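You operate a simulated robot arm through the tools that you are given. There is no shell and no other tool. Be economical: measure what you need, move in short steps, check, and stop when the job is done.

The job below is to be done with a simulated two-armed robot. You get a single attempt, and the scene is never put back.

Task
Put the glue bottle that says "cold set" from the cross belt on top of the tape roll there and the glue bottle that says "fast set" on the last off pocket of the sample shelf. Put the mixed bundle of cartons on the cross belt away on the shelf of the bundle rack. Fetch the crumpled paper from the cross belt and set it on the top of the outfeed rollers. Put the blue test strip on the black notebook. Put the blue pail on the top of the small cabinet. Do these in any order. Set down upright: glue bottle.

It is judged by the outcome, as a careful person would: the job done as asked, and still so three seconds after it is handed in. It fails if anything else is knocked over, pushed out of place, dropped, spilled or broken.

Robot
Two 6-joint arms with two-finger parallel grippers on one trunk, on a base that drives. Base frame: it is fixed to the floor where the robot stands at the start and does not move with it; the origin is under the middle of the robot, x ahead of it, y to its left, z up; the surface under the hand at the start is at about z = 0.85. Units: m, degrees, N and s.
The left shoulder is at the start at [0.08, 0.216, 1.595], the right one opposite. With the tool pointing down near the work surface each hand reaches from about 0.1 to 0.68 m from the robot's upright axis, wherever it stands, measured 20 degrees to its own side. Places, roughly: LAST OFF pocket of the sample shelf (20x17 cm) [0.12, -3.88, 0.98]; black notebook (16x21x2 cm) [6.4, 5.2, 0.5]; blue pail (18x17x15 cm) [8.1, 4.4, 0.9]; blue test strip (7x3x3 cm) [7.9, 4.2, 0.9]; crumpled paper (7x6x6 cm) [1.5, -0.1, 0.9]; glue bottle [0.75, 0, 1]; mixed bundle of cartons [1.25, -0.25, 0.75]; shelf of the bundle rack [0.4, 5.2, 0.3]; tape roll [1.25, 0.25, 0.75]; top of the outfeed rollers [1.1, 3.3, 0.6]; top of the small cabinet [8.5, 0, 0.8]. Payload 3.43 kg a hand.
Tool frame (each hand has its own): the origin (TCP) lies between the finger pads and is the grasp point; the fingertips stand 0.03 m ahead of it; z points along the fingers, y is the line along which they close. The gripper opens to 0.094 m. The fingers are 0.028 m wide and 0.01 m thick; the gripper's body (0.05 by 0.096 m) begins 0.055 m behind the TCP.
Orientation is that of the tool frame in the base frame, as [roll, pitch, yaw] about the fixed x, y, z axes, in that order (R = Rz(yaw) Ry(pitch) Rx(roll)). With the fingers straight down and closing along the base's y, the tool's x points along the base's -x, its y along +y and its z along -z.

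Tools
- The arms move only by the tool nudge_tool. It takes "left_series", "right_series" or both (then of equal length, played together; a hand with none holds still); each is a list of rows, each a list of 6 numbers: the shift along the tool's x, y, z in m, then the turn, a rotation vector about the tool's x, y, z in degrees. In form: [[x, y, z, wx, wy, wz], ...]. A call has 1 to 12 rows; each row shifts and turns the commanded pose from where the row before left it, along the tool's axes as they then stand. "left_hand" and "right_hand" are, for a hand that has rows, the closure, from 0 (fully open) to 1 (shut), set as the call begins (left out, the last holds). Rows are played at 5 a second. More than 0.05 m and 8.6 degrees between two rows, or a gripper value outside its range, and nothing of the call is played. Where a pose cannot be reached the arm comes as near as it can. A force on the tool above 40 N (or 10 N above the force at the start of the call, whichever is more), or a blocked arm, ends the call early, and 0.2 s more pass. The fingers move at their own pace (about 0.072 m/s each) and stop on an object; they squeeze with about 42 N. The grip force told is the motor's: it shows also when the fingers shut on nothing. Time passes only in rows, and 0.2 s behind the last, so rows that do not move let the fingers close. The reply holds the time, the measured pose of the TCP, the force on the tool along the base axes, the opening and the grip force, in the units named above and with some noise, with the torque about the TCP (base axes, N m) and any sound that the robot's microphone picked up.
- Cameras (640 x 400 px; columns grow to the right, rows downward): "scene" is now at [0.1085, -0.0011, 1.7532]; the picture's right is [-0.00, -1.00, 0.00], its down [-0.76, 0.00, -0.65] and it looks along [0.65, -0.00, -0.76] (base axes); focal length 284 px, centre (320, 200). "left" rides on the left gripper at [0.076, -0.014, -0.102] in its tool frame; the picture's right is [0.18, 0.98, 0.00], its down [-0.75, 0.14, -0.64] and it looks along [-0.63, 0.12, 0.77] (tool axes); focal length 243 px, centre (320, 200). "right" rides on the right gripper at [0.076, 0.014, -0.103] in its tool frame; the picture's right is [-0.18, 0.98, 0.00], its down [-0.75, -0.14, -0.64] and it looks along [-0.63, -0.12, 0.77] (tool axes); focal length 243 px, centre (320, 200). There is no depth. A picture from a camera that has moved, and an enlarged one, comes with that camera's place and axes in the base frame and with its lens.
- get_image(camera): a new picture of that camera. No time passes.
- lift_body(by): slides the trunk up (or, below 0, down) by that many m; the arms and the scene camera ride with it, the base frame stays. It gives what a move gives, with no picture.
- steer(legs): drives the robot by 1 to 6 legs, each [ahead, left, turn to the left] in m, m and degrees, along the robot's own axes; the way and the turn of a leg run together, so that a leg with both is an arc; at most 1.5 m and 180 degrees a leg. The arms and the cameras ride along, it lands a little off, and it stops where it bumps. It gives what a move gives.
- turn_head(pan, tilt): turns the head with the scene camera to pan (to the left, within 86 degrees either way) and tilt (down, from -29 to 69), counted from straight ahead of the robot. It gives what a move gives.
- zoom(camera, box): a new picture of the part [left, top, right, bottom] of that camera's present view, enlarged. No time passes.
- close_job(): hands the job in; it is judged then, once.

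Work in short steps. Places have to be worked out from the pictures, the camera data and where the tool is seen: move nearer, look again, correct. Check each grasp and each placing, and mend what went wrong. You have 186 turns and 158 pictures in all, those below and enlarged ones among them. Open the grippers and draw the arms clear of the work before you hand the job in, unless the task says otherwise.

The tools are called after "Request:" as name(argument=value, ...) on one line, values as JSON. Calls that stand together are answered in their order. nudge_tool: Moves the arms, as the interface text tells. Its arguments: {"type":"object","properties":{"left_series":{"type":"array","items":{"type":"array","items":{"type":"number"}}},"left_hand":{"type":"number"},"right_series":{"type":"array","items":{"type":"array","items":{"type":"number"}}},"right_hand":{"type":"number"}},"required":[]} The other tools are called the same way: lift_body (by) slides the trunk up or down; steer (legs) drives the base; turn_head (pan, tilt) turns the head that bears the scene camera; get_image (camera) takes a picture; zoom (camera, box) takes an enlarged picture of a part of a camera's view; close_job () hands the job in.

At the start:

```text
time_s: 0.0
left_position: [0.5138, 0.3034, 1.0502]
left_tcp_rot: [180.0, 0.0, 180.0]
left_ft_force: [-0.2, 1.4, 0.0]
left_ft_torque: [0.0, 0.02, 0.0]
left_opening: 0.0941
left_grasp_force: 0.0
right_position: [0.5652, -0.1093, 1.0509]
right_tcp_rot: [180.0, 0.0, 179.9]
right_ft_force: [0.7, -0.6, -0.1]
right_ft_torque: [-0.01, 0.0, -0.04]
right_opening: 0.0939
right_grasp_force: 0.0
trunk travel left (down, up): [-0.825, 0.015]
robot x, y, heading: [-0.0002, 0.0002, 0.2]
head pan, tilt: [-0.2, 49.3]
```

scene: 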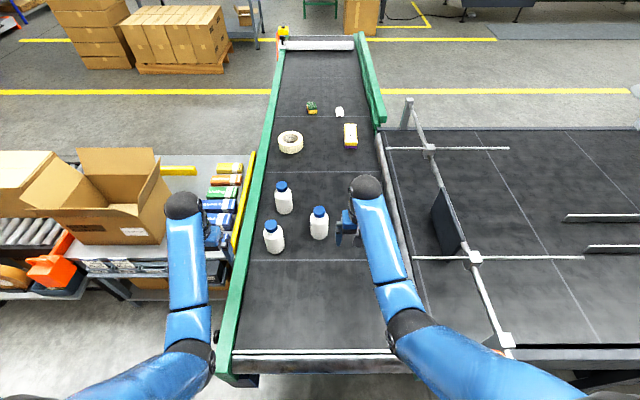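
right: 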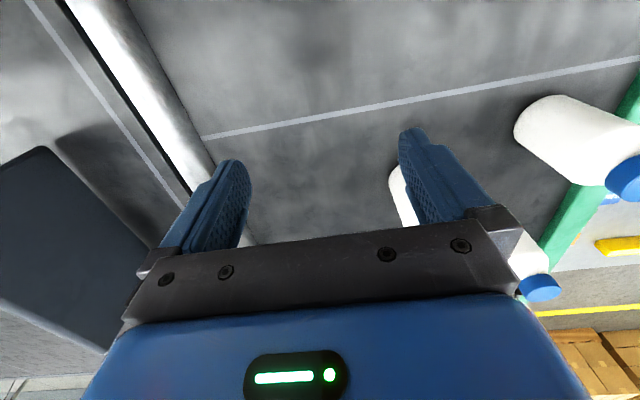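
left: 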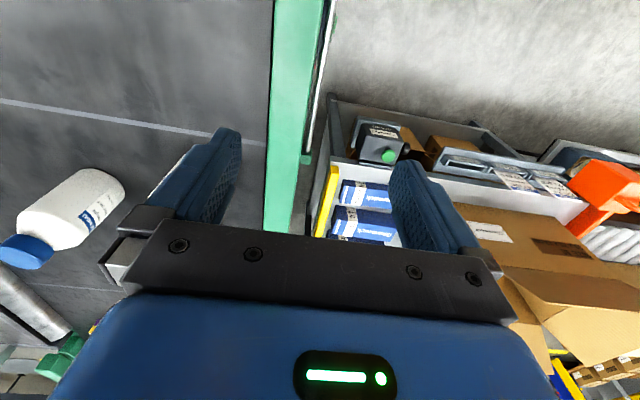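

The scene shows three white bottles on the belt. I zoom in on them to read the labels and see the further items.

Request:
zoom(camera="scene", box=[240, 170, 352, 260])

Request:
zoom(camera="scene", box=[260, 80, 400, 168])

```text
4.44 times, centred on (296, 215) of scene
camera zoom: at [0.1085, -0.0011, 1.7532], right [0.0, -1.0, 0.0], down [-0.76, 0.0, -0.65], along [0.65, 0.0, -0.76], focal length 1264 px, centre (427, 133)
```

zoom: 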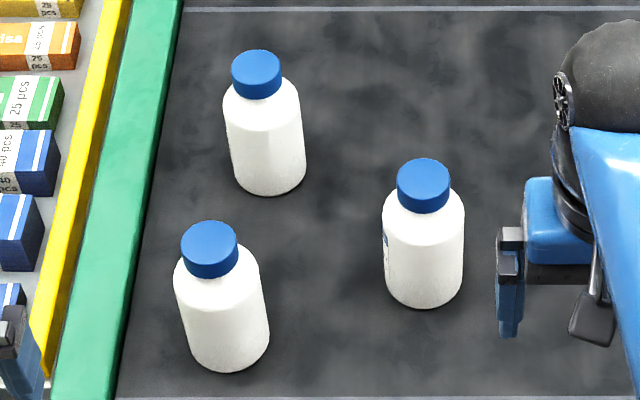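

```text
4.55 times, centred on (330, 124) of scene
camera zoom: at [0.1085, -0.0011, 1.7532], right [0.0, -1.0, 0.0], down [-0.76, 0.0, -0.65], along [0.65, 0.0, -0.76], focal length 1293 px, centre (274, 546)
```

zoom: 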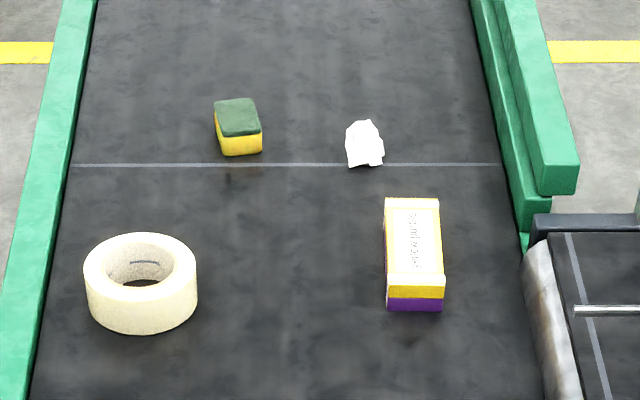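

The labels face away from the head, so I look at them through the hand cameras.

Request:
zoom(camera="left", box=[0, 150, 160, 270])

Request:
zoom(camera="right", box=[380, 70, 640, 310])

```text
3.33 times, centred on (80, 210) of left
camera zoom: at [0.4377, 0.2903, 1.153], right [-0.18, 0.98, 0.0], down [0.75, 0.14, 0.64], along [0.63, 0.12, -0.77], focal length 809 px, centre (1120, 167)
```

zoom: 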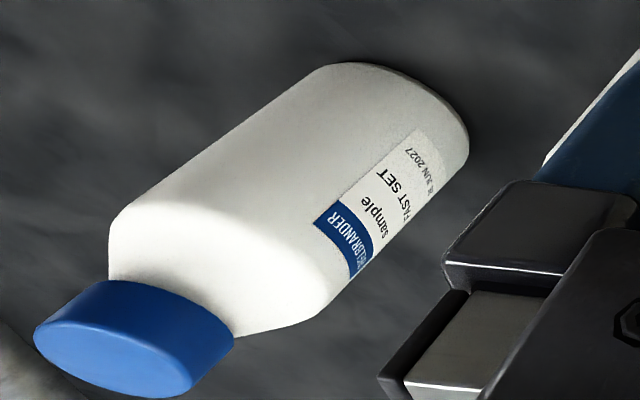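

```text
1.67 times, centred on (510, 190) of right
camera zoom: at [0.4882, -0.096, 1.1529], right [0.18, 0.98, 0.0], down [0.75, -0.14, 0.64], along [0.63, -0.12, -0.77], focal length 404 px, centre (3, 217)
```

zoom: 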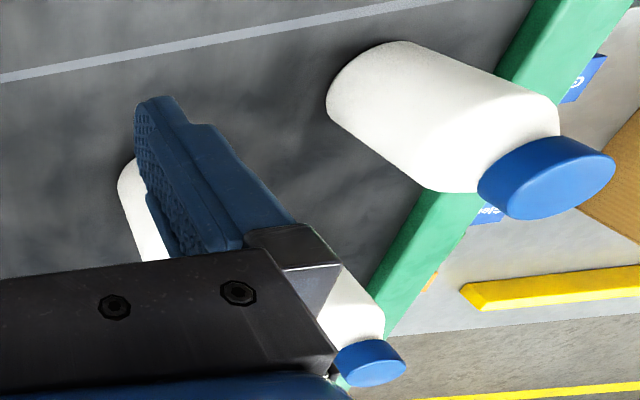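

Bottle B (middle right, about [0.72, 0.0]) is FAST SET. I turn the left hand to look from the +y side at the other two labels.

Request:
nudge_tool(left_series=[[-0.045, 0.01, -0.02, 0, 0, 0], [-0.045, 0.01, -0.02, 0, 0, 0], [0, 0, 0, 0, 0, 8.5], [0, 0, 0, 0, 0, 8.5], [0, 0, 0, 0, 0, 8.5], [0, 0, 0, 0, 0, 8.5], [0, 0, 0, 0, 0, 8.5], [0, 0, 0, 0, 0, 8.5], [0, 0, 0, 0, 0, 8.5], [0, 0, 0, 0, 0, 8.5], [0, 0, 0, 0, 0, 8.5], [0, 0, 0, 0, 0, 8.5]])

Request:
get_image(camera="left")

```text
refused: row 1 steps farther than a row can; nothing moved
```

```text
150 pictures are left
camera left: at [0.4377, 0.2903, 1.153], right [-0.18, 0.98, 0.0], down [0.75, 0.14, 0.64], along [0.63, 0.12, -0.77], focal length 243 px, centre (320, 200)
```

left: 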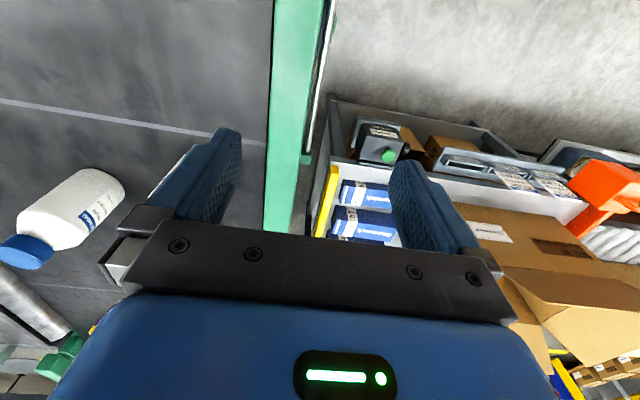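

The step was over the limit in norm, so I repeat it with smaller steps.

Request:
nudge_tool(left_series=[[-0.04, 0.01, -0.02, 0, 0, 0], [-0.04, 0.01, -0.02, 0, 0, 0], [0, 0, 0, 0, 0, 8.5], [0, 0, 0, 0, 0, 8.5], [0, 0, 0, 0, 0, 8.5], [0, 0, 0, 0, 0, 8.5], [0, 0, 0, 0, 0, 8.5], [0, 0, 0, 0, 0, 8.5], [0, 0, 0, 0, 0, 8.5], [0, 0, 0, 0, 0, 8.5], [0, 0, 0, 0, 0, 8.5], [0, 0, 0, 0, 0, 8.5]])

```text
time_s: 2.6
left_position: [0.595, 0.3249, 1.0923]
left_tcp_rot: [-179.9, 0.0, 94.8]
left_ft_force: [1.0, 0.1, 0.4]
left_ft_torque: [0.01, -0.03, 0.0]
left_opening: 0.094
left_grasp_force: 0.1
right_position: [0.5648, -0.1095, 1.0506]
right_tcp_rot: [-180.0, 0.0, 180.0]
right_ft_force: [0.2, 1.2, -0.4]
right_ft_torque: [-0.02, 0.03, 0.0]
right_opening: 0.094
right_grasp_force: 0.1
trunk travel left (down, up): [-0.825, 0.015]
robot x, y, heading: [-0.0045, -0.0012, -0.1]
head pan, tilt: [-0.2, 49.3]
```

The hand is turned; I look now.

Request:
get_image(camera="left")

```text
149 pictures are left
camera left: at [0.5736, 0.3993, 1.1934], right [0.96, 0.27, 0.0], down [0.2, -0.74, 0.64], along [0.17, -0.62, -0.77], focal length 243 px, centre (320, 200)
```

left: 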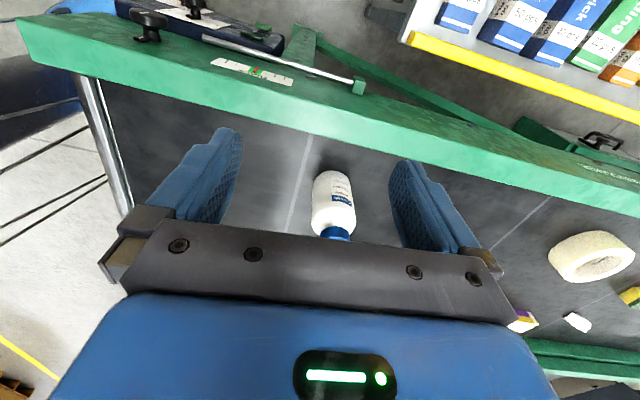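

Bottle C is in view between the fingers; I zoom to read it.

Request:
zoom(camera="left", box=[290, 160, 380, 250])

```text
4.44 times, centred on (335, 205) of left
camera zoom: at [0.5736, 0.3993, 1.1934], right [0.96, 0.27, 0.0], down [0.2, -0.74, 0.64], along [0.17, -0.62, -0.77], focal length 1078 px, centre (253, 178)
```

zoom: 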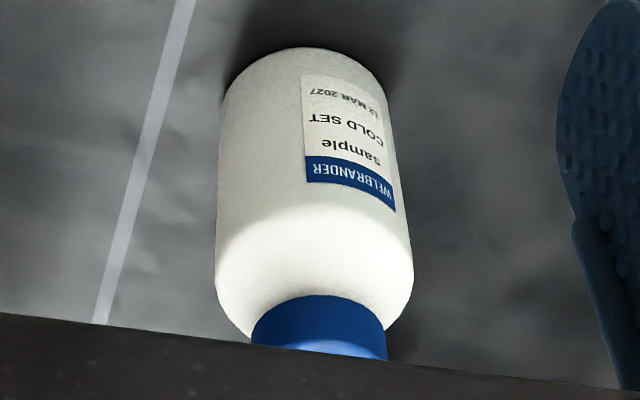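

C is COLD SET at about [0.656, 0.166]; B is FAST SET at about [0.722, 0.0]; A is a decoy to leave alone. I bring both hands above their bottles.

Request:
nudge_tool(left_series=[[-0.041, 0.0115, 0, 0, 0, 0], [-0.041, 0.0115, 0, 0, 0, 0], [-0.041, 0.0115, 0, 0, 0, 0], [-0.041, 0.0115, 0, 0, 0, 0]], right_series=[[-0.039, 0.0275, 0, 0, 0, 0], [-0.039, 0.0275, 0, 0, 0, 0], [-0.039, 0.0275, 0, 0, 0, 0], [-0.039, 0.0275, 0, 0, 0, 0]])

Request:
get_image(camera="right")

Request:
get_image(camera="left")

Request:
get_image(camera="scene")

```text
time_s: 3.6
left_position: [0.6543, 0.1625, 1.0918]
left_tcp_rot: [-180.0, 0.0, 95.0]
left_ft_force: [0.1, 0.6, 0.2]
left_ft_torque: [-0.02, 0.01, 0.0]
left_opening: 0.0938
left_grasp_force: 0.1
right_position: [0.6928, -0.0134, 1.0587]
right_tcp_rot: [179.9, 0.2, 180.0]
right_ft_force: [0.9, -0.4, -0.3]
right_ft_torque: [0.0, -0.01, 0.0]
right_opening: 0.0942
right_grasp_force: 0.0
right hand out of reach, approached as far as the arm can: row 4
trunk travel left (down, up): [-0.825, 0.015]
robot x, y, heading: [0.0027, 0.001, 0.1]
head pan, tilt: [-0.2, 49.3]
```

```text
147 pictures are left
camera right: at [0.6155, 0.0006, 1.1598], right [0.18, 0.98, 0.0], down [0.75, -0.14, 0.64], along [0.63, -0.12, -0.76], focal length 243 px, centre (320, 200)
```

right: 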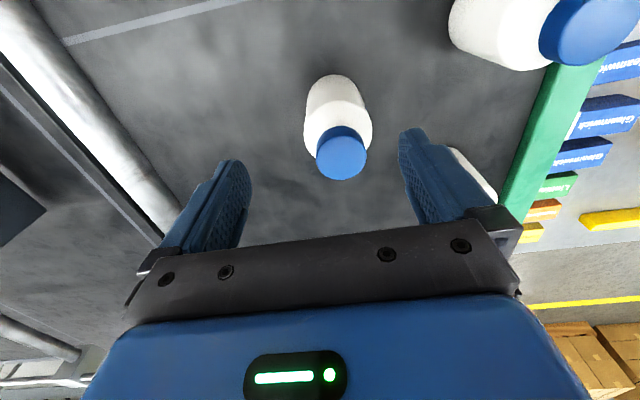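

```text
146 pictures are left
camera left: at [0.6334, 0.2378, 1.1953], right [0.96, 0.27, 0.0], down [0.21, -0.74, 0.64], along [0.17, -0.62, -0.77], focal length 243 px, centre (320, 200)
```

left: 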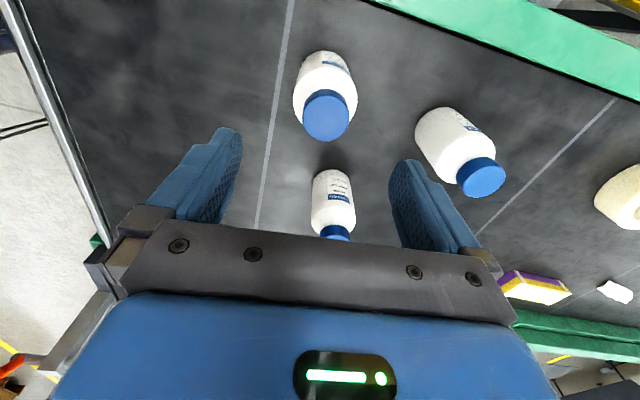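

```text
145 pictures are left
camera scene: at [0.1093, -0.0012, 1.7531], right [0.0, -1.0, 0.0], down [-0.76, 0.0, -0.65], along [0.65, 0.0, -0.76], focal length 284 px, centre (320, 200)
```

scene: 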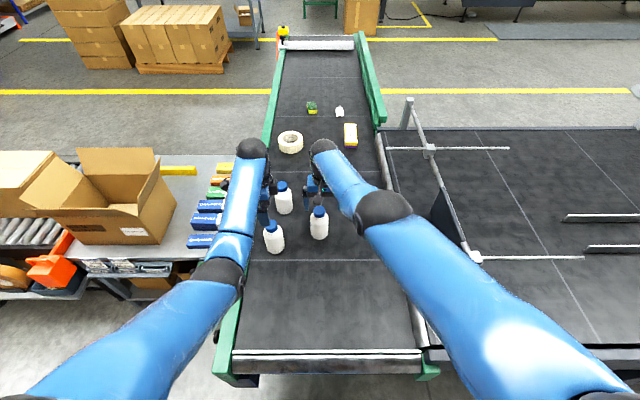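

C's cap is at [0.660, 0.161], B's at [0.720, 0.0]. I lower the left hand over C to z 0.94 with fingers open.

Request:
nudge_tool(left_series=[[0, 0.006, 0.04, 0, 0, 0], [0, 0, 0.04, 0, 0, 0], [0, 0, 0.04, 0, 0, 0], [0, 0, 0.032, 0, 0, 0], [0, 0, 0, 0, 0, 0]], left_hand=0)

Request:
get_image(camera="left")

Request:
turn_head(pan=0, tilt=69)

Request:
get_image(camera="scene")

```text
time_s: 4.8
left_position: [0.658, 0.1634, 0.9382]
left_tcp_rot: [-180.0, 0.0, 95.0]
left_ft_force: [0.6, 0.5, 0.4]
left_ft_torque: [0.05, 0.01, -0.01]
left_opening: 0.0939
left_grasp_force: 0.1
right_position: [0.6911, -0.0131, 1.0563]
right_tcp_rot: [-179.9, 0.0, -179.9]
right_ft_force: [0.3, 0.4, 0.4]
right_ft_torque: [-0.04, 0.01, 0.01]
right_opening: 0.0939
right_grasp_force: 0.0
trunk travel left (down, up): [-0.825, 0.015]
robot x, y, heading: [0.0023, -0.0017, -0.1]
head pan, tilt: [-0.2, 49.3]
```

```text
144 pictures are left
camera left: at [0.6371, 0.2375, 1.0409], right [0.96, 0.27, 0.0], down [0.21, -0.74, 0.64], along [0.17, -0.62, -0.77], focal length 243 px, centre (320, 200)
```

left: 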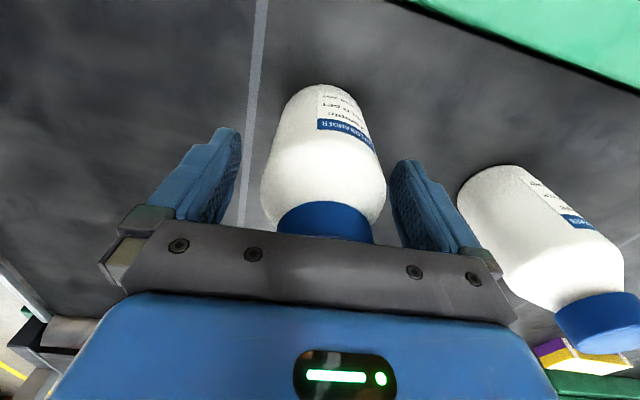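

```text
time_s: 5.6
left_position: [0.6576, 0.163, 0.9396]
left_tcp_rot: [-179.9, 0.1, 95.0]
left_ft_force: [-0.2, -0.5, -0.8]
left_ft_torque: [0.0, 0.01, 0.0]
left_opening: 0.094
left_grasp_force: 0.0
right_position: [0.6903, -0.0147, 1.0569]
right_tcp_rot: [180.0, 0.0, 179.9]
right_ft_force: [0.5, 0.6, 0.0]
right_ft_torque: [0.01, -0.03, -0.04]
right_opening: 0.094
right_grasp_force: 0.1
trunk travel left (down, up): [-0.825, 0.015]
robot x, y, heading: [-0.0029, 0.004, -0.2]
head pan, tilt: [0.0, 68.8]
```

```text
143 pictures are left
camera scene: at [0.087, -0.0007, 1.7303], right [0.0, -1.0, 0.0], down [-0.93, 0.0, -0.36], along [0.36, 0.0, -0.93], focal length 284 px, centre (320, 200)
```

scene: 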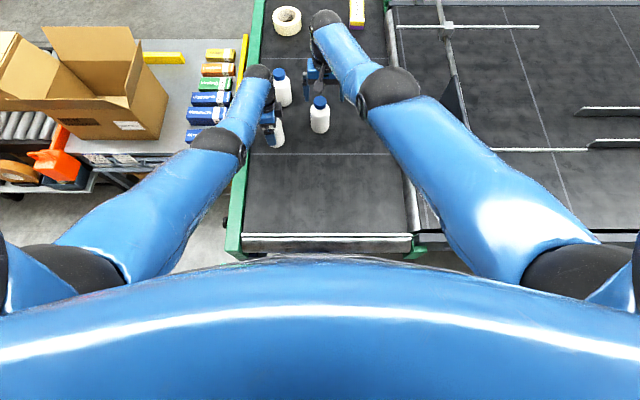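

The cold-set bottle stands between the left fingers with the palm clear of the cap. I close and lift.

Request:
nudge_tool(left_series=[[0, 0, 0, 0, 0, 0], [0, 0, 0, 0, 0, 0], [0, 0, 0, 0, 0, 0], [0, 0, 0, 0, 0, 0], [0, 0, -0.03, 0, 0, 0], [0, 0, -0.04, 0, 0, 0], [0, 0, -0.04, 0, 0, 0], [0, 0, -0.04, 0, 0, 0]], left_hand=1)

Request:
get_image(camera="left")

```text
time_s: 7.4
left_position: [0.6575, 0.1656, 1.088]
left_tcp_rot: [-179.9, 0.0, 95.0]
left_ft_force: [-0.3, -0.2, 0.3]
left_ft_torque: [0.02, -0.03, -0.03]
left_opening: 0.0
left_grasp_force: 33.1
right_position: [0.6905, -0.0134, 1.0568]
right_tcp_rot: [180.0, -0.1, -180.0]
right_ft_force: [0.1, -0.1, 0.1]
right_ft_torque: [0.02, -0.04, 0.01]
right_opening: 0.094
right_grasp_force: 0.1
trunk travel left (down, up): [-0.825, 0.015]
robot x, y, heading: [0.001, -0.0017, 0.1]
head pan, tilt: [0.0, 68.8]
```

```text
142 pictures are left
camera left: at [0.6385, 0.2406, 1.1905], right [0.96, 0.27, 0.0], down [0.21, -0.74, 0.64], along [0.17, -0.62, -0.77], focal length 243 px, centre (320, 200)
```

left: 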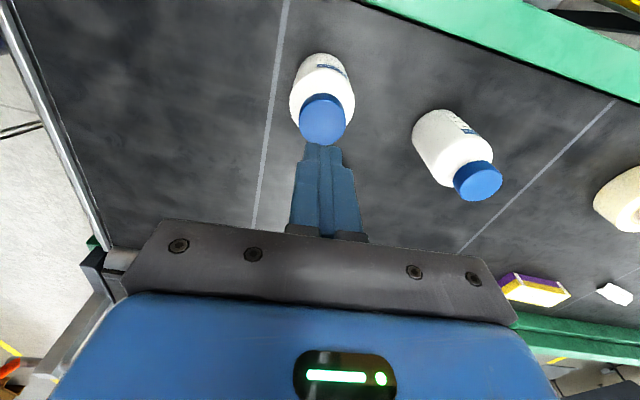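

The fingers shut on nothing (opening 0.0) and the bottle still stands in its place. I go down again, close without lifting, and read the opening.

Request:
nudge_tool(left_series=[[0, 0, 0, 0, 0, 0], [0, 0, 0, 0, 0, 0], [0, 0, 0, 0, 0, 0], [0, 0, 0.04, 0, 0, 0], [0, 0, 0.04, 0, 0, 0], [0, 0, 0.04, 0, 0, 0], [0, 0, 0.03, 0, 0, 0], [0, 0, 0, 0, 0, 0]], left_hand=0)

Request:
turn_head(pan=15, tilt=52)

Request:
zoom(camera="scene", box=[260, 150, 420, 250])

Request:
get_image(camera="right")

```text
time_s: 9.2
left_position: [0.6604, 0.1646, 0.9381]
left_tcp_rot: [179.9, 0.1, 95.1]
left_ft_force: [-0.2, 0.3, -0.2]
left_ft_torque: [0.0, -0.03, 0.02]
left_opening: 0.0941
left_grasp_force: 0.1
right_position: [0.6911, -0.0133, 1.0565]
right_tcp_rot: [179.9, 0.0, 180.0]
right_ft_force: [-0.8, 0.2, 0.2]
right_ft_torque: [-0.02, 0.0, -0.02]
right_opening: 0.0939
right_grasp_force: 0.0
trunk travel left (down, up): [-0.825, 0.015]
robot x, y, heading: [-0.001, 0.0012, -0.1]
head pan, tilt: [0.0, 68.8]
```

```text
time_s: 10.0
left_position: [0.6578, 0.1658, 0.9398]
left_tcp_rot: [180.0, 0.0, 95.0]
left_ft_force: [0.4, -0.7, -0.4]
left_ft_torque: [-0.03, 0.0, 0.01]
left_opening: 0.094
left_grasp_force: 0.2
right_position: [0.692, -0.0142, 1.0577]
right_tcp_rot: [-180.0, 0.0, -180.0]
right_ft_force: [-0.7, 1.3, 0.7]
right_ft_torque: [0.01, -0.01, 0.0]
right_opening: 0.0942
right_grasp_force: 0.0
trunk travel left (down, up): [-0.825, 0.015]
robot x, y, heading: [-0.0015, -0.0013, -0.1]
head pan, tilt: [15.0, 52.0]
```

```text
4.00 times, centred on (340, 200) of scene
camera zoom: at [0.1034, 0.0186, 1.7495], right [0.26, -0.97, 0.0], down [-0.76, -0.2, -0.61], along [0.59, 0.16, -0.79], focal length 1138 px, centre (240, 200)
```

zoom: 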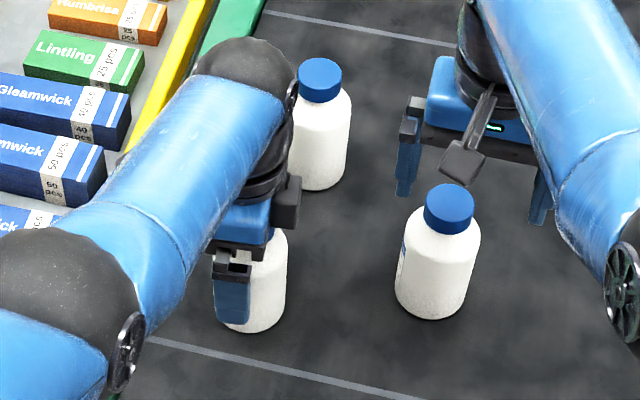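

```text
140 pictures are left
camera right: at [0.6143, -0.0001, 1.1592], right [0.18, 0.98, 0.0], down [0.75, -0.14, 0.64], along [0.63, -0.12, -0.77], focal length 243 px, centre (320, 200)
```

right: 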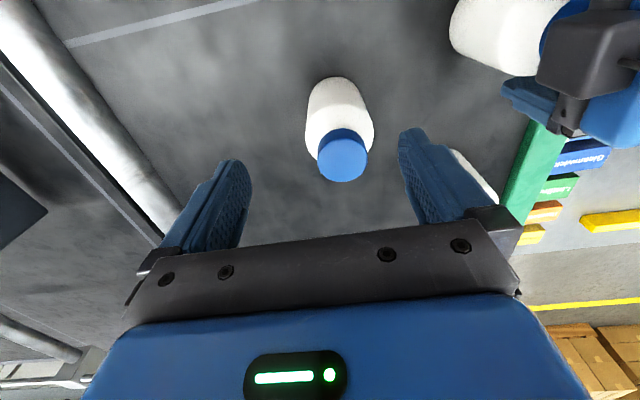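

The scene view suggests the bottle axis lies about 0.013 m further toward -y than the fingers. I shift there and close without lifting.

Request:
nudge_tool(left_series=[[-0.013, 0, 0, 0, 0, 0], [0, 0, 0, 0, 0, 0]])

Request:
get_image(camera="left")

Request:
nudge_tool(left_series=[[0, 0, 0, 0, 0, 0], [0, 0, 0, 0, 0, 0], [0, 0, 0, 0, 0, 0]], left_hand=0.5)

Request:
get_image(camera="left")

```text
time_s: 10.6
left_position: [0.6612, 0.1528, 0.938]
left_tcp_rot: [179.9, 0.0, 95.0]
left_ft_force: [-0.2, 0.1, -0.2]
left_ft_torque: [-0.02, 0.02, -0.01]
left_opening: 0.0942
left_grasp_force: 0.1
right_position: [0.6904, -0.014, 1.0578]
right_tcp_rot: [-179.9, 0.1, -180.0]
right_ft_force: [-0.5, 0.3, 0.3]
right_ft_torque: [-0.03, 0.03, -0.01]
right_opening: 0.0942
right_grasp_force: 0.0
trunk travel left (down, up): [-0.825, 0.015]
robot x, y, heading: [0.0001, 0.0004, -0.1]
head pan, tilt: [15.0, 52.0]
```

```text
139 pictures are left
camera left: at [0.6401, 0.2267, 1.0408], right [0.96, 0.27, 0.0], down [0.21, -0.74, 0.64], along [0.17, -0.62, -0.77], focal length 243 px, centre (320, 200)
```

left: 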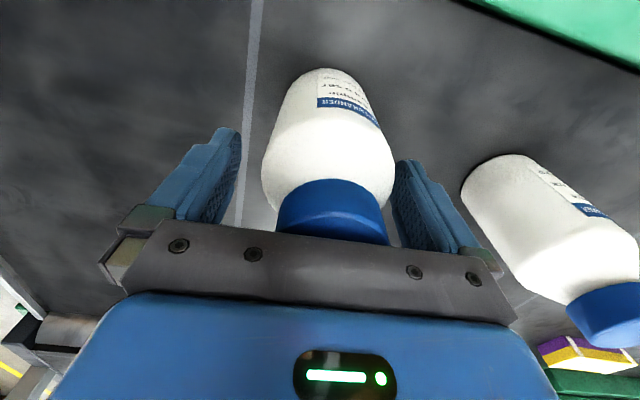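

```text
time_s: 11.4
left_position: [0.6609, 0.1526, 0.9394]
left_tcp_rot: [179.9, 0.0, 95.0]
left_ft_force: [1.9, 1.4, 2.5]
left_ft_torque: [0.08, -0.02, -0.07]
left_opening: 0.0681
left_grasp_force: 41.4
right_position: [0.6914, -0.0128, 1.0576]
right_tcp_rot: [-179.9, 0.0, -180.0]
right_ft_force: [1.1, 0.9, 0.3]
right_ft_torque: [0.04, 0.01, 0.02]
right_opening: 0.0941
right_grasp_force: 0.1
trunk travel left (down, up): [-0.825, 0.015]
robot x, y, heading: [0.001, 0.0044, 0.1]
head pan, tilt: [15.0, 52.0]
```

```text
138 pictures are left
camera left: at [0.6407, 0.2273, 1.0414], right [0.96, 0.27, 0.0], down [0.21, -0.74, 0.64], along [0.17, -0.62, -0.77], focal length 243 px, centre (320, 200)
```

left: 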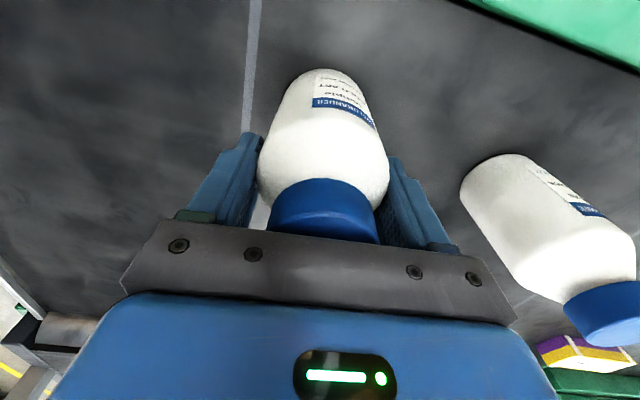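

The bottle is gripped at 0.068 m with 41 N. I lift gently.

Request:
nudge_tool(left_series=[[0, 0, 0, 0, 0, 0], [0, 0, -0.02, 0, 0, 0], [0, 0, -0.03, 0, 0, 0], [0, 0, -0.04, 0, 0, 0], [0, 0, -0.04, 0, 0, 0], [0, 0, -0.04, 0, 0, 0]], left_hand=1)

Request:
get_image(camera="left")

Request:
get_image(camera="scene")

```text
time_s: 12.8
left_position: [0.6607, 0.1531, 1.107]
left_tcp_rot: [-179.9, 0.0, 95.0]
left_ft_force: [0.4, 0.4, -3.7]
left_ft_torque: [-0.02, 0.02, -0.02]
left_opening: 0.0682
left_grasp_force: 41.8
right_position: [0.6906, -0.0132, 1.0581]
right_tcp_rot: [179.9, -0.1, -180.0]
right_ft_force: [0.8, -0.1, 0.6]
right_ft_torque: [-0.01, -0.04, -0.01]
right_opening: 0.0938
right_grasp_force: 0.1
trunk travel left (down, up): [-0.825, 0.015]
robot x, y, heading: [-0.0003, -0.0044, 0.0]
head pan, tilt: [15.0, 52.0]
```

```text
137 pictures are left
camera left: at [0.6397, 0.2266, 1.2087], right [0.96, 0.27, 0.0], down [0.21, -0.74, 0.64], along [0.17, -0.62, -0.77], focal length 243 px, centre (320, 200)
```

left: 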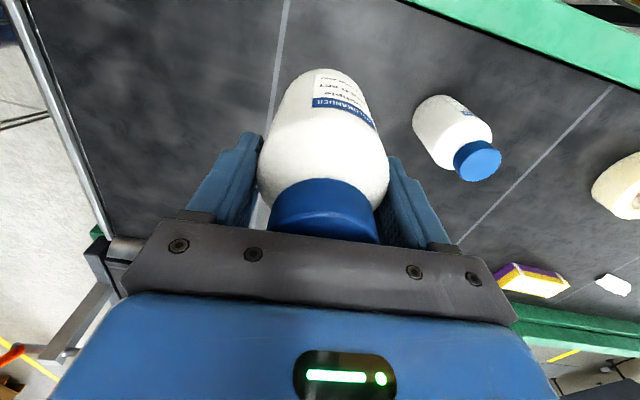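

```text
136 pictures are left
camera scene: at [0.1038, 0.0187, 1.7495], right [0.26, -0.97, 0.0], down [-0.76, -0.2, -0.62], along [0.59, 0.16, -0.79], focal length 284 px, centre (320, 200)
```

scene: 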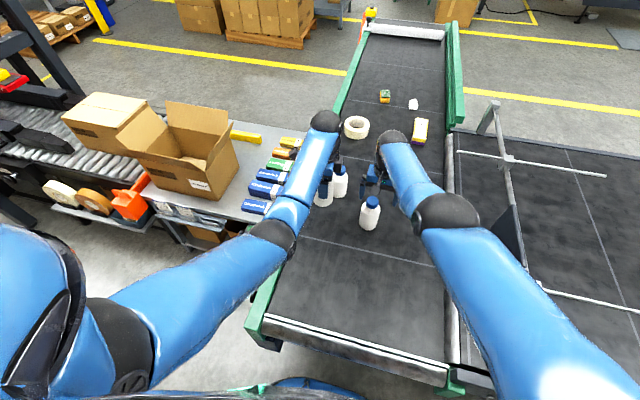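

Cold-set bottle is held (0.4 kg). I raise the left hand a little more and drive forward 0.06 m so the right arm can reach B.

Request:
nudge_tool(left_series=[[0, 0, -0.04, 0, 0, 0], [0, 0, -0.03, 0, 0, 0]])

Request:
steer(legs=[[0.06, 0, 0]])

Request:
get_image(camera="right")

```text
time_s: 13.4
left_position: [0.6702, 0.1517, 1.1703]
left_tcp_rot: [-180.0, 0.0, 95.0]
left_ft_force: [0.8, -0.6, -3.5]
left_ft_torque: [-0.04, -0.01, -0.02]
left_opening: 0.0683
left_grasp_force: 42.6
left hand out of reach, approached as far as the arm can: row 2
right_position: [0.6927, -0.0128, 1.0557]
right_tcp_rot: [-179.9, 0.0, -180.0]
right_ft_force: [-0.3, 0.3, 0.3]
right_ft_torque: [0.01, -0.05, 0.07]
right_opening: 0.0941
right_grasp_force: 0.2
trunk travel left (down, up): [-0.825, 0.015]
robot x, y, heading: [-0.0001, -0.0021, -0.0]
head pan, tilt: [15.0, 52.0]
```

```text
time_s: 14.4
left_position: [0.7197, 0.1505, 1.1774]
left_tcp_rot: [179.4, 0.1, 95.1]
left_ft_force: [-0.3, 0.3, -3.5]
left_ft_torque: [-0.01, -0.02, 0.0]
left_opening: 0.0682
left_grasp_force: 42.2
right_position: [0.7438, -0.0122, 1.0643]
right_tcp_rot: [180.0, 0.5, -180.0]
right_ft_force: [-0.7, -0.8, 1.7]
right_ft_torque: [-0.05, -0.07, 0.01]
right_opening: 0.0939
right_grasp_force: 0.1
trunk travel left (down, up): [-0.825, 0.015]
robot x, y, heading: [0.0595, -0.0012, 0.2]
head pan, tilt: [15.0, 52.0]
```

```text
135 pictures are left
camera right: at [0.6643, 0.0019, 1.1654], right [0.18, 0.98, 0.0], down [0.75, -0.14, 0.65], along [0.64, -0.12, -0.76], focal length 243 px, centre (320, 200)
```

right: 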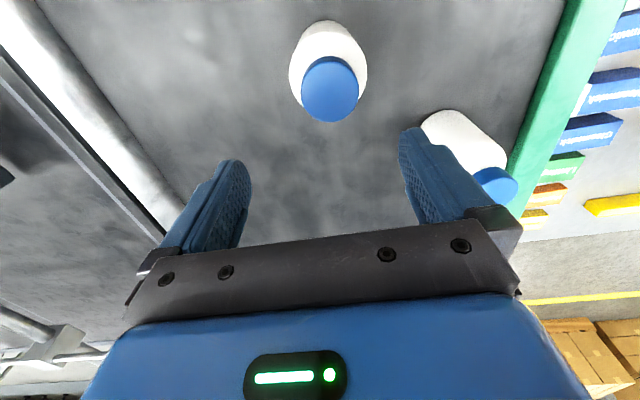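

B's axis computes to about [0.721, -0.001]. I align the right hand and lower to z 0.938.

Request:
nudge_tool(right_series=[[0.023, 0.012, 0, 0, 0, 0], [0, 0, 0.03, 0, 0, 0], [0, 0, 0.04, 0, 0, 0], [0, 0, 0.04, 0, 0, 0], [0, 0, 0.015, 0, 0, 0], [0, 0, 0, 0, 0, 0]], right_hand=0)

Request:
get_image(camera="right")

```text
time_s: 15.8
left_position: [0.7296, 0.1516, 1.1712]
left_tcp_rot: [179.9, -0.1, 95.1]
left_ft_force: [-1.0, 0.2, -3.5]
left_ft_torque: [-0.03, -0.03, 0.02]
left_opening: 0.0681
left_grasp_force: 41.8
right_position: [0.6947, -0.0078, 0.9495]
right_tcp_rot: [179.9, 0.0, -179.9]
right_ft_force: [-0.4, -0.9, -0.1]
right_ft_torque: [0.0, -0.04, 0.03]
right_opening: 0.0939
right_grasp_force: 0.1
right hand out of reach, approached as far as the arm can: row 3, 4, 5
trunk travel left (down, up): [-0.825, 0.015]
robot x, y, heading: [0.0611, -0.0002, 0.3]
head pan, tilt: [15.0, 52.0]
```

```text
134 pictures are left
camera right: at [0.6174, 0.0053, 1.0513], right [0.18, 0.98, 0.0], down [0.75, -0.14, 0.64], along [0.63, -0.12, -0.77], focal length 243 px, centre (320, 200)
```

right: 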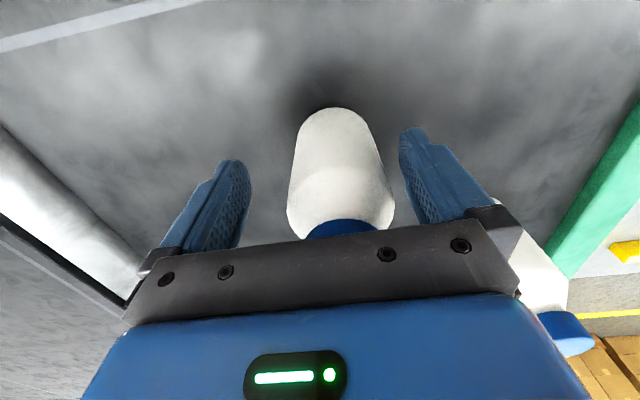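

The right arm is at its reach limit 0.026 m short of B. The fingers straddle it, so I drive forward 0.028 m and slightly left.

Request:
steer(legs=[[0.028, 0.006, 0]])

Request:
get_image(camera="right")

```text
time_s: 16.6
left_position: [0.751, 0.1555, 1.1755]
left_tcp_rot: [179.6, 0.0, 95.0]
left_ft_force: [-0.2, -0.9, -2.7]
left_ft_torque: [-0.01, -0.06, -0.03]
left_opening: 0.0681
left_grasp_force: 42.0
right_position: [0.7166, -0.0037, 0.9532]
right_tcp_rot: [180.0, 0.5, -179.9]
right_ft_force: [0.0, -0.2, 0.0]
right_ft_torque: [0.02, -0.04, 0.02]
right_opening: 0.094
right_grasp_force: 0.1
trunk travel left (down, up): [-0.825, 0.015]
robot x, y, heading: [0.0892, 0.0082, -0.1]
head pan, tilt: [15.0, 52.0]
```

```text
133 pictures are left
camera right: at [0.6402, 0.0096, 1.0545], right [0.18, 0.98, 0.0], down [0.75, -0.14, 0.65], along [0.64, -0.12, -0.76], focal length 243 px, centre (320, 200)
```

right: 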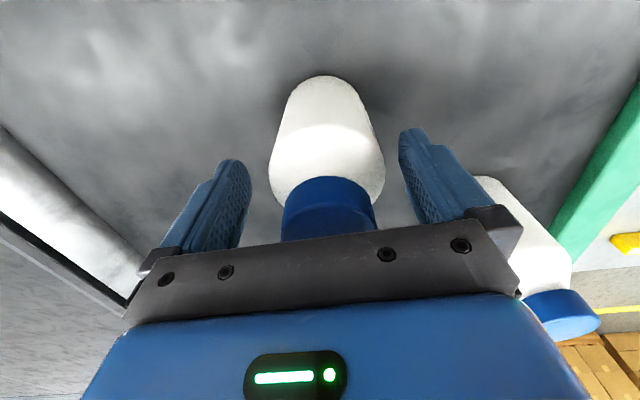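

Now B sits like C did when gripped. I lower 0.012 m more, then close.

Request:
nudge_tool(right_series=[[0, 0, 0.012, 0, 0, 0], [0, 0, 0, 0, 0, 0]], right_hand=0)

Request:
get_image(camera="right")

```text
time_s: 17.2
left_position: [0.7593, 0.157, 1.1692]
left_tcp_rot: [180.0, 0.0, 95.0]
left_ft_force: [0.3, -1.2, -3.5]
left_ft_torque: [-0.03, -0.01, 0.01]
left_opening: 0.0683
left_grasp_force: 42.2
right_position: [0.7204, -0.0042, 0.9385]
right_tcp_rot: [180.0, -0.1, -179.9]
right_ft_force: [-0.1, 0.3, 0.2]
right_ft_torque: [0.0, 0.01, 0.01]
right_opening: 0.0939
right_grasp_force: 0.1
right hand out of reach, approached as far as the arm can: row 1
trunk travel left (down, up): [-0.825, 0.015]
robot x, y, heading: [0.092, 0.0086, -0.1]
head pan, tilt: [15.0, 52.0]
```

```text
132 pictures are left
camera right: at [0.6426, 0.0087, 1.0422], right [0.18, 0.98, 0.0], down [0.75, -0.14, 0.64], along [0.63, -0.12, -0.77], focal length 243 px, centre (320, 200)
```

right: 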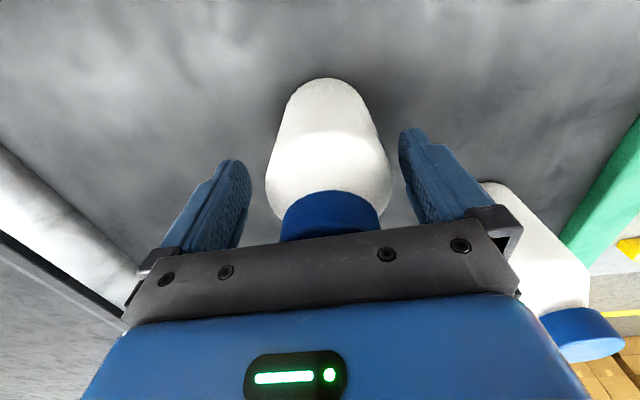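

Cap junction is at row 190, versus 178 on the good grip. I creep forward 8 mm, then close.

Request:
steer(legs=[[0.008, 0, 0]])

Request:
nudge_tool(right_series=[[0, 0, 0, 0, 0, 0], [0, 0, 0, 0, 0, 0], [0, 0, 0, 0, 0, 0]], right_hand=0.6)

Request:
get_image(camera="right")

```text
time_s: 18.0
left_position: [0.7645, 0.1564, 1.172]
left_tcp_rot: [179.9, 0.0, 95.0]
left_ft_force: [-0.1, -0.8, -3.8]
left_ft_torque: [-0.04, 0.02, 0.01]
left_opening: 0.0682
left_grasp_force: 42.0
right_position: [0.7262, -0.0056, 0.9407]
right_tcp_rot: [180.0, 0.1, -179.9]
right_ft_force: [0.8, -0.3, -0.2]
right_ft_torque: [-0.04, 0.01, -0.01]
right_opening: 0.0939
right_grasp_force: 0.0
trunk travel left (down, up): [-0.825, 0.015]
robot x, y, heading: [0.092, 0.0044, 0.2]
head pan, tilt: [15.0, 52.0]
```

```text
time_s: 18.8
left_position: [0.7656, 0.1579, 1.1707]
left_tcp_rot: [179.9, 0.1, 95.2]
left_ft_force: [0.2, 0.3, -3.5]
left_ft_torque: [-0.03, 0.0, 0.0]
left_opening: 0.0681
left_grasp_force: 42.4
right_position: [0.727, -0.0019, 0.942]
right_tcp_rot: [-180.0, 0.2, -179.8]
right_ft_force: [-2.9, 6.8, 7.8]
right_ft_torque: [0.39, 0.14, 0.04]
right_opening: 0.0667
right_grasp_force: 42.3
trunk travel left (down, up): [-0.825, 0.015]
robot x, y, heading: [0.098, 0.0032, 0.1]
head pan, tilt: [15.0, 52.0]
```

```text
131 pictures are left
camera right: at [0.6496, 0.0105, 1.0437], right [0.18, 0.98, 0.0], down [0.75, -0.14, 0.64], along [0.63, -0.12, -0.77], focal length 243 px, centre (320, 200)
```

right: 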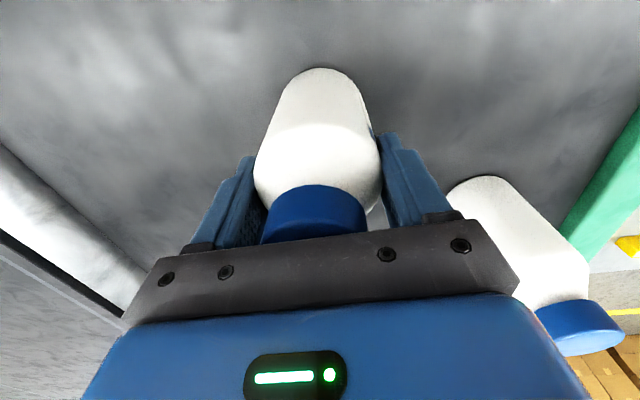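

Gripped at 0.0667 m, perhaps slightly off-axis. I lift gently and check.

Request:
nudge_tool(right_series=[[0, 0, 0, 0, 0, 0], [0, 0, -0.015, 0, 0, 0], [0, 0, -0.025, 0, 0, 0], [0, 0, -0.04, 0, 0, 0]], right_hand=1)

Request:
get_image(camera="right")

```text
time_s: 19.8
left_position: [0.7651, 0.1577, 1.1711]
left_tcp_rot: [179.9, -0.1, 95.2]
left_ft_force: [0.9, 0.2, -4.2]
left_ft_torque: [-0.02, 0.01, -0.04]
left_opening: 0.0682
left_grasp_force: 41.7
right_position: [0.728, -0.0076, 1.0207]
right_tcp_rot: [-179.9, 0.0, -179.9]
right_ft_force: [0.4, -0.8, -3.4]
right_ft_torque: [-0.01, -0.03, 0.0]
right_opening: 0.0669
right_grasp_force: 41.6
trunk travel left (down, up): [-0.825, 0.015]
robot x, y, heading: [0.0969, 0.0057, 0.3]
head pan, tilt: [15.0, 52.0]
```

```text
130 pictures are left
camera right: at [0.6504, 0.0058, 1.1235], right [0.18, 0.98, 0.0], down [0.75, -0.14, 0.64], along [0.63, -0.12, -0.77], focal length 243 px, centre (320, 200)
```

right: 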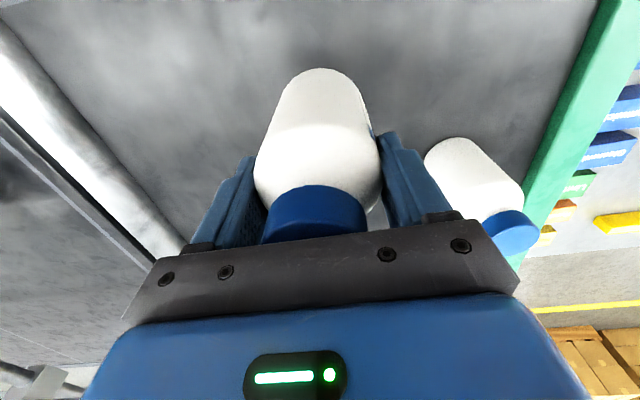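

Both bottles are held. I raise the right hand and pull both hands in before driving off.

Request:
nudge_tool(left_series=[[0.0, -0.045, 0, 0, 0, 0], [0.01, -0.045, 0, 0, 0, 0], [0.015, -0.045, 0, 0, 0, 0], [0.015, -0.045, 0, 0, 0, 0], [0.015, -0.045, 0, 0, 0, 0], [0.015, -0.045, 0, 0, 0, 0]], right_series=[[0, 0, -0.045, 0, 0, 0], [0.01, -0.005, -0.045, 0, 0, 0], [0.045, -0.02, 0, 0, 0, 0], [0.045, -0.02, 0, 0, 0, 0], [0.045, -0.02, 0, 0, 0, 0], [0.045, -0.02, 0, 0, 0, 0]])

Request:
steer(legs=[[-0.35, 0, 0]])

Request:
turn_head(pan=55, tilt=25)

Request:
get_image(camera="scene")

Request:
turn_head(pan=-70, tilt=20)

Request:
get_image(camera="scene")

```text
time_s: 21.2
left_position: [0.5734, 0.1917, 1.0424]
left_tcp_rot: [179.5, 0.0, 95.0]
left_ft_force: [-0.6, -0.5, -3.1]
left_ft_torque: [-0.01, -0.01, 0.05]
left_opening: 0.0684
left_grasp_force: 42.0
left hand out of reach, approached as far as the arm can: row 1, 2, 3, 4, 5, 6
right_position: [0.5657, -0.0805, 1.0463]
right_tcp_rot: [180.0, 0.4, -179.9]
right_ft_force: [-0.1, 0.0, -3.7]
right_ft_torque: [-0.02, 0.02, -0.01]
right_opening: 0.0669
right_grasp_force: 42.2
right hand out of reach, approached as far as the arm can: row 3, 4, 5, 6
trunk travel left (down, up): [-0.825, 0.015]
robot x, y, heading: [0.0937, 0.0053, 0.2]
head pan, tilt: [15.0, 52.0]
```

```text
time_s: 23.4
left_position: [0.2289, 0.1946, 1.0379]
left_tcp_rot: [180.0, 0.1, 95.6]
left_ft_force: [0.5, 0.7, -2.8]
left_ft_torque: [-0.03, 0.01, 0.02]
left_opening: 0.068
left_grasp_force: 41.6
right_position: [0.2269, -0.0775, 1.0425]
right_tcp_rot: [180.0, 0.0, -179.3]
right_ft_force: [0.2, 0.9, -3.8]
right_ft_torque: [-0.01, 0.02, 0.01]
right_opening: 0.0667
right_grasp_force: 42.1
trunk travel left (down, up): [-0.825, 0.015]
robot x, y, heading: [-0.2527, 0.007, 0.3]
head pan, tilt: [15.0, 52.0]
```

```text
time_s: 24.5
left_position: [0.2266, 0.1955, 1.0399]
left_tcp_rot: [179.8, 0.0, 95.7]
left_ft_force: [0.1, -1.0, -3.6]
left_ft_torque: [0.0, -0.01, 0.0]
left_opening: 0.0685
left_grasp_force: 42.0
right_position: [0.2239, -0.078, 1.0435]
right_tcp_rot: [179.9, 0.2, -179.3]
right_ft_force: [-0.5, -0.9, -4.9]
right_ft_torque: [0.01, -0.03, 0.0]
right_opening: 0.0668
right_grasp_force: 41.8
trunk travel left (down, up): [-0.825, 0.015]
robot x, y, heading: [-0.2514, 0.004, 0.5]
head pan, tilt: [55.0, 25.0]
```

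```text
129 pictures are left
camera scene: at [-0.1683, 0.0797, 1.7897], right [0.82, -0.57, 0.0], down [-0.24, -0.35, -0.91], along [0.51, 0.75, -0.42], focal length 284 px, centre (320, 200)
```

scene: 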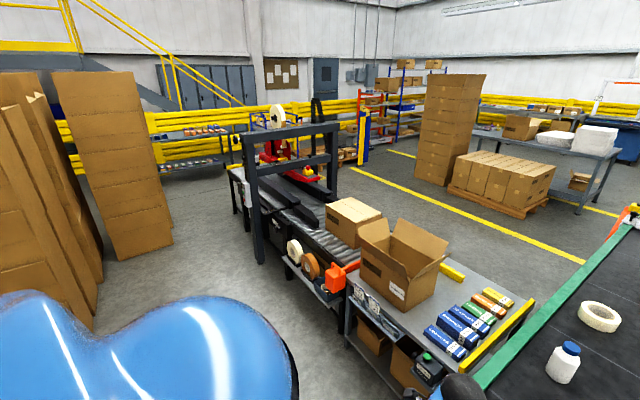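

```text
time_s: 26.5
left_position: [0.2258, 0.1943, 1.0387]
left_tcp_rot: [179.8, 0.0, 95.6]
left_ft_force: [-0.1, 0.3, -3.4]
left_ft_torque: [-0.06, -0.02, 0.01]
left_opening: 0.0686
left_grasp_force: 41.8
right_position: [0.2243, -0.0772, 1.0424]
right_tcp_rot: [-179.9, 0.2, -179.3]
right_ft_force: [-0.1, -0.6, -3.4]
right_ft_torque: [-0.02, 0.0, 0.0]
right_opening: 0.0668
right_grasp_force: 42.5
trunk travel left (down, up): [-0.825, 0.015]
robot x, y, heading: [-0.2488, 0.0033, 0.7]
head pan, tilt: [-70.0, 20.0]
```

```text
128 pictures are left
camera scene: at [-0.1869, -0.0834, 1.7978], right [-0.94, -0.35, 0.0], down [-0.12, 0.32, -0.94], along [0.33, -0.88, -0.34], focal length 284 px, centre (320, 200)
```

scene: 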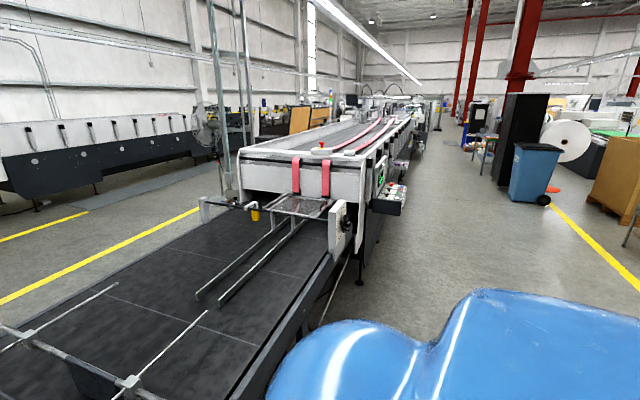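

The left side shows the packing station running along +y; on the right is the folder machine, with free floor beside it. The base can strafe, so I back up and strafe toward the sample shelf at y = -3.88.

Request:
steer(legs=[[-0.45, 0, -0.7], [0, -1.4, 0], [0, -1.3, 0]])

Request:
turn_head(pan=-45, tilt=25)

Request:
get_image(camera="scene")

```text
time_s: 28.6
left_position: [0.0186, 0.1915, 1.0413]
left_tcp_rot: [179.7, 0.1, 95.3]
left_ft_force: [-0.1, -0.5, -3.4]
left_ft_torque: [-0.04, -0.01, 0.0]
left_opening: 0.0681
left_grasp_force: 41.6
right_position: [0.0151, -0.0816, 1.0441]
right_tcp_rot: [180.0, 0.3, -179.8]
right_ft_force: [-0.4, -0.2, -3.7]
right_ft_torque: [0.02, -0.04, 0.01]
right_opening: 0.0668
right_grasp_force: 41.6
trunk travel left (down, up): [-0.825, 0.015]
robot x, y, heading: [-0.4556, 0.0029, 0.4]
head pan, tilt: [-70.0, 20.0]
stopped in leg 1: the robot was blocked; the commanded pose is now the measured one
```

```text
time_s: 29.4
left_position: [0.0288, 0.1923, 1.0378]
left_tcp_rot: [-179.9, 0.0, 95.2]
left_ft_force: [-0.5, 0.1, -3.3]
left_ft_torque: [-0.04, 0.02, 0.01]
left_opening: 0.0684
left_grasp_force: 41.6
right_position: [0.0245, -0.0808, 1.0416]
right_tcp_rot: [-180.0, -0.2, -179.8]
right_ft_force: [0.7, 0.5, -3.6]
right_ft_torque: [0.0, 0.07, 0.0]
right_opening: 0.0666
right_grasp_force: 41.5
trunk travel left (down, up): [-0.825, 0.015]
robot x, y, heading: [-0.4549, 0.005, 0.3]
head pan, tilt: [-45.0, 25.0]
```

```text
127 pictures are left
camera scene: at [-0.3528, -0.0616, 1.7893], right [-0.7, -0.71, 0.0], down [-0.3, 0.3, -0.91], along [0.64, -0.64, -0.43], focal length 284 px, centre (320, 200)
```

scene: 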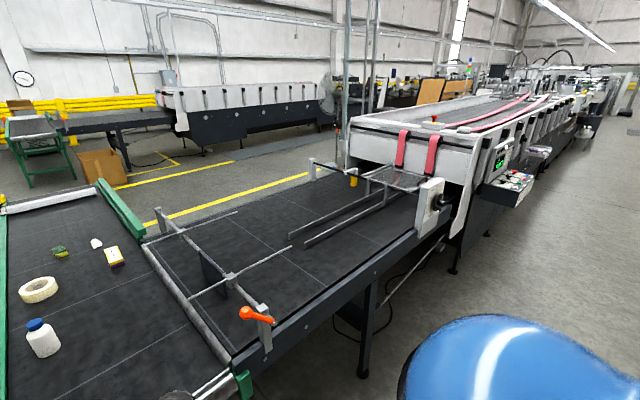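

Something behind blocked the robot at x=-0.455. I move forward a little and strafe right 1.2 m, then look.

Request:
steer(legs=[[0.08, 0, 0], [0, -1.2, 0]])

Request:
turn_head(pan=-86, tilt=25)

Request:
get_image(camera="scene")

```text
time_s: 36.2
left_position: [0.1001, -1.0276, 1.0381]
left_tcp_rot: [179.9, 0.1, 94.0]
left_ft_force: [0.4, -0.9, -4.1]
left_ft_torque: [-0.05, 0.0, 0.02]
left_opening: 0.0683
left_grasp_force: 41.8
right_position: [0.0896, -1.2995, 1.043]
right_tcp_rot: [-180.0, 0.0, 179.1]
right_ft_force: [-1.2, 0.5, -3.1]
right_ft_torque: [-0.01, 0.01, 0.03]
right_opening: 0.0667
right_grasp_force: 41.5
trunk travel left (down, up): [-0.825, 0.015]
robot x, y, heading: [-0.3834, -1.2034, -1.1]
head pan, tilt: [-45.0, 25.0]
```

```text
time_s: 37.3
left_position: [0.0997, -1.0266, 1.0394]
left_tcp_rot: [179.8, -0.1, 94.0]
left_ft_force: [0.1, -0.3, -4.1]
left_ft_torque: [0.0, -0.02, 0.02]
left_opening: 0.0681
left_grasp_force: 41.5
right_position: [0.0881, -1.3, 1.0428]
right_tcp_rot: [179.9, 0.0, 179.0]
right_ft_force: [0.2, 0.3, -4.1]
right_ft_torque: [0.0, -0.05, 0.05]
right_opening: 0.0666
right_grasp_force: 41.3
trunk travel left (down, up): [-0.825, 0.015]
robot x, y, heading: [-0.3826, -1.2061, -1.1]
head pan, tilt: [-85.9, 25.0]
```

```text
126 pictures are left
camera scene: at [-0.3483, -1.2985, 1.7897], right [-1.0, -0.05, 0.0], down [-0.02, 0.42, -0.91], along [0.05, -0.91, -0.42], focal length 284 px, centre (320, 200)
```

scene: 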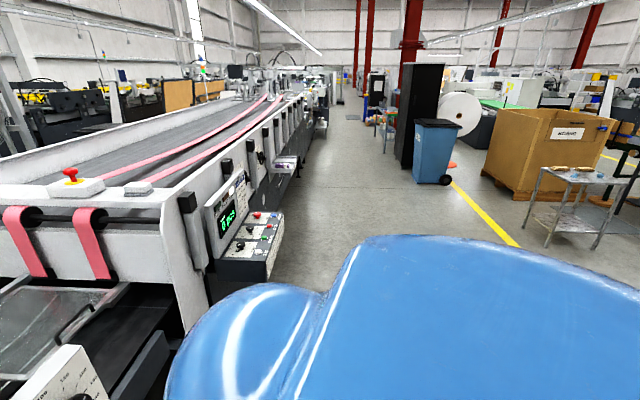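

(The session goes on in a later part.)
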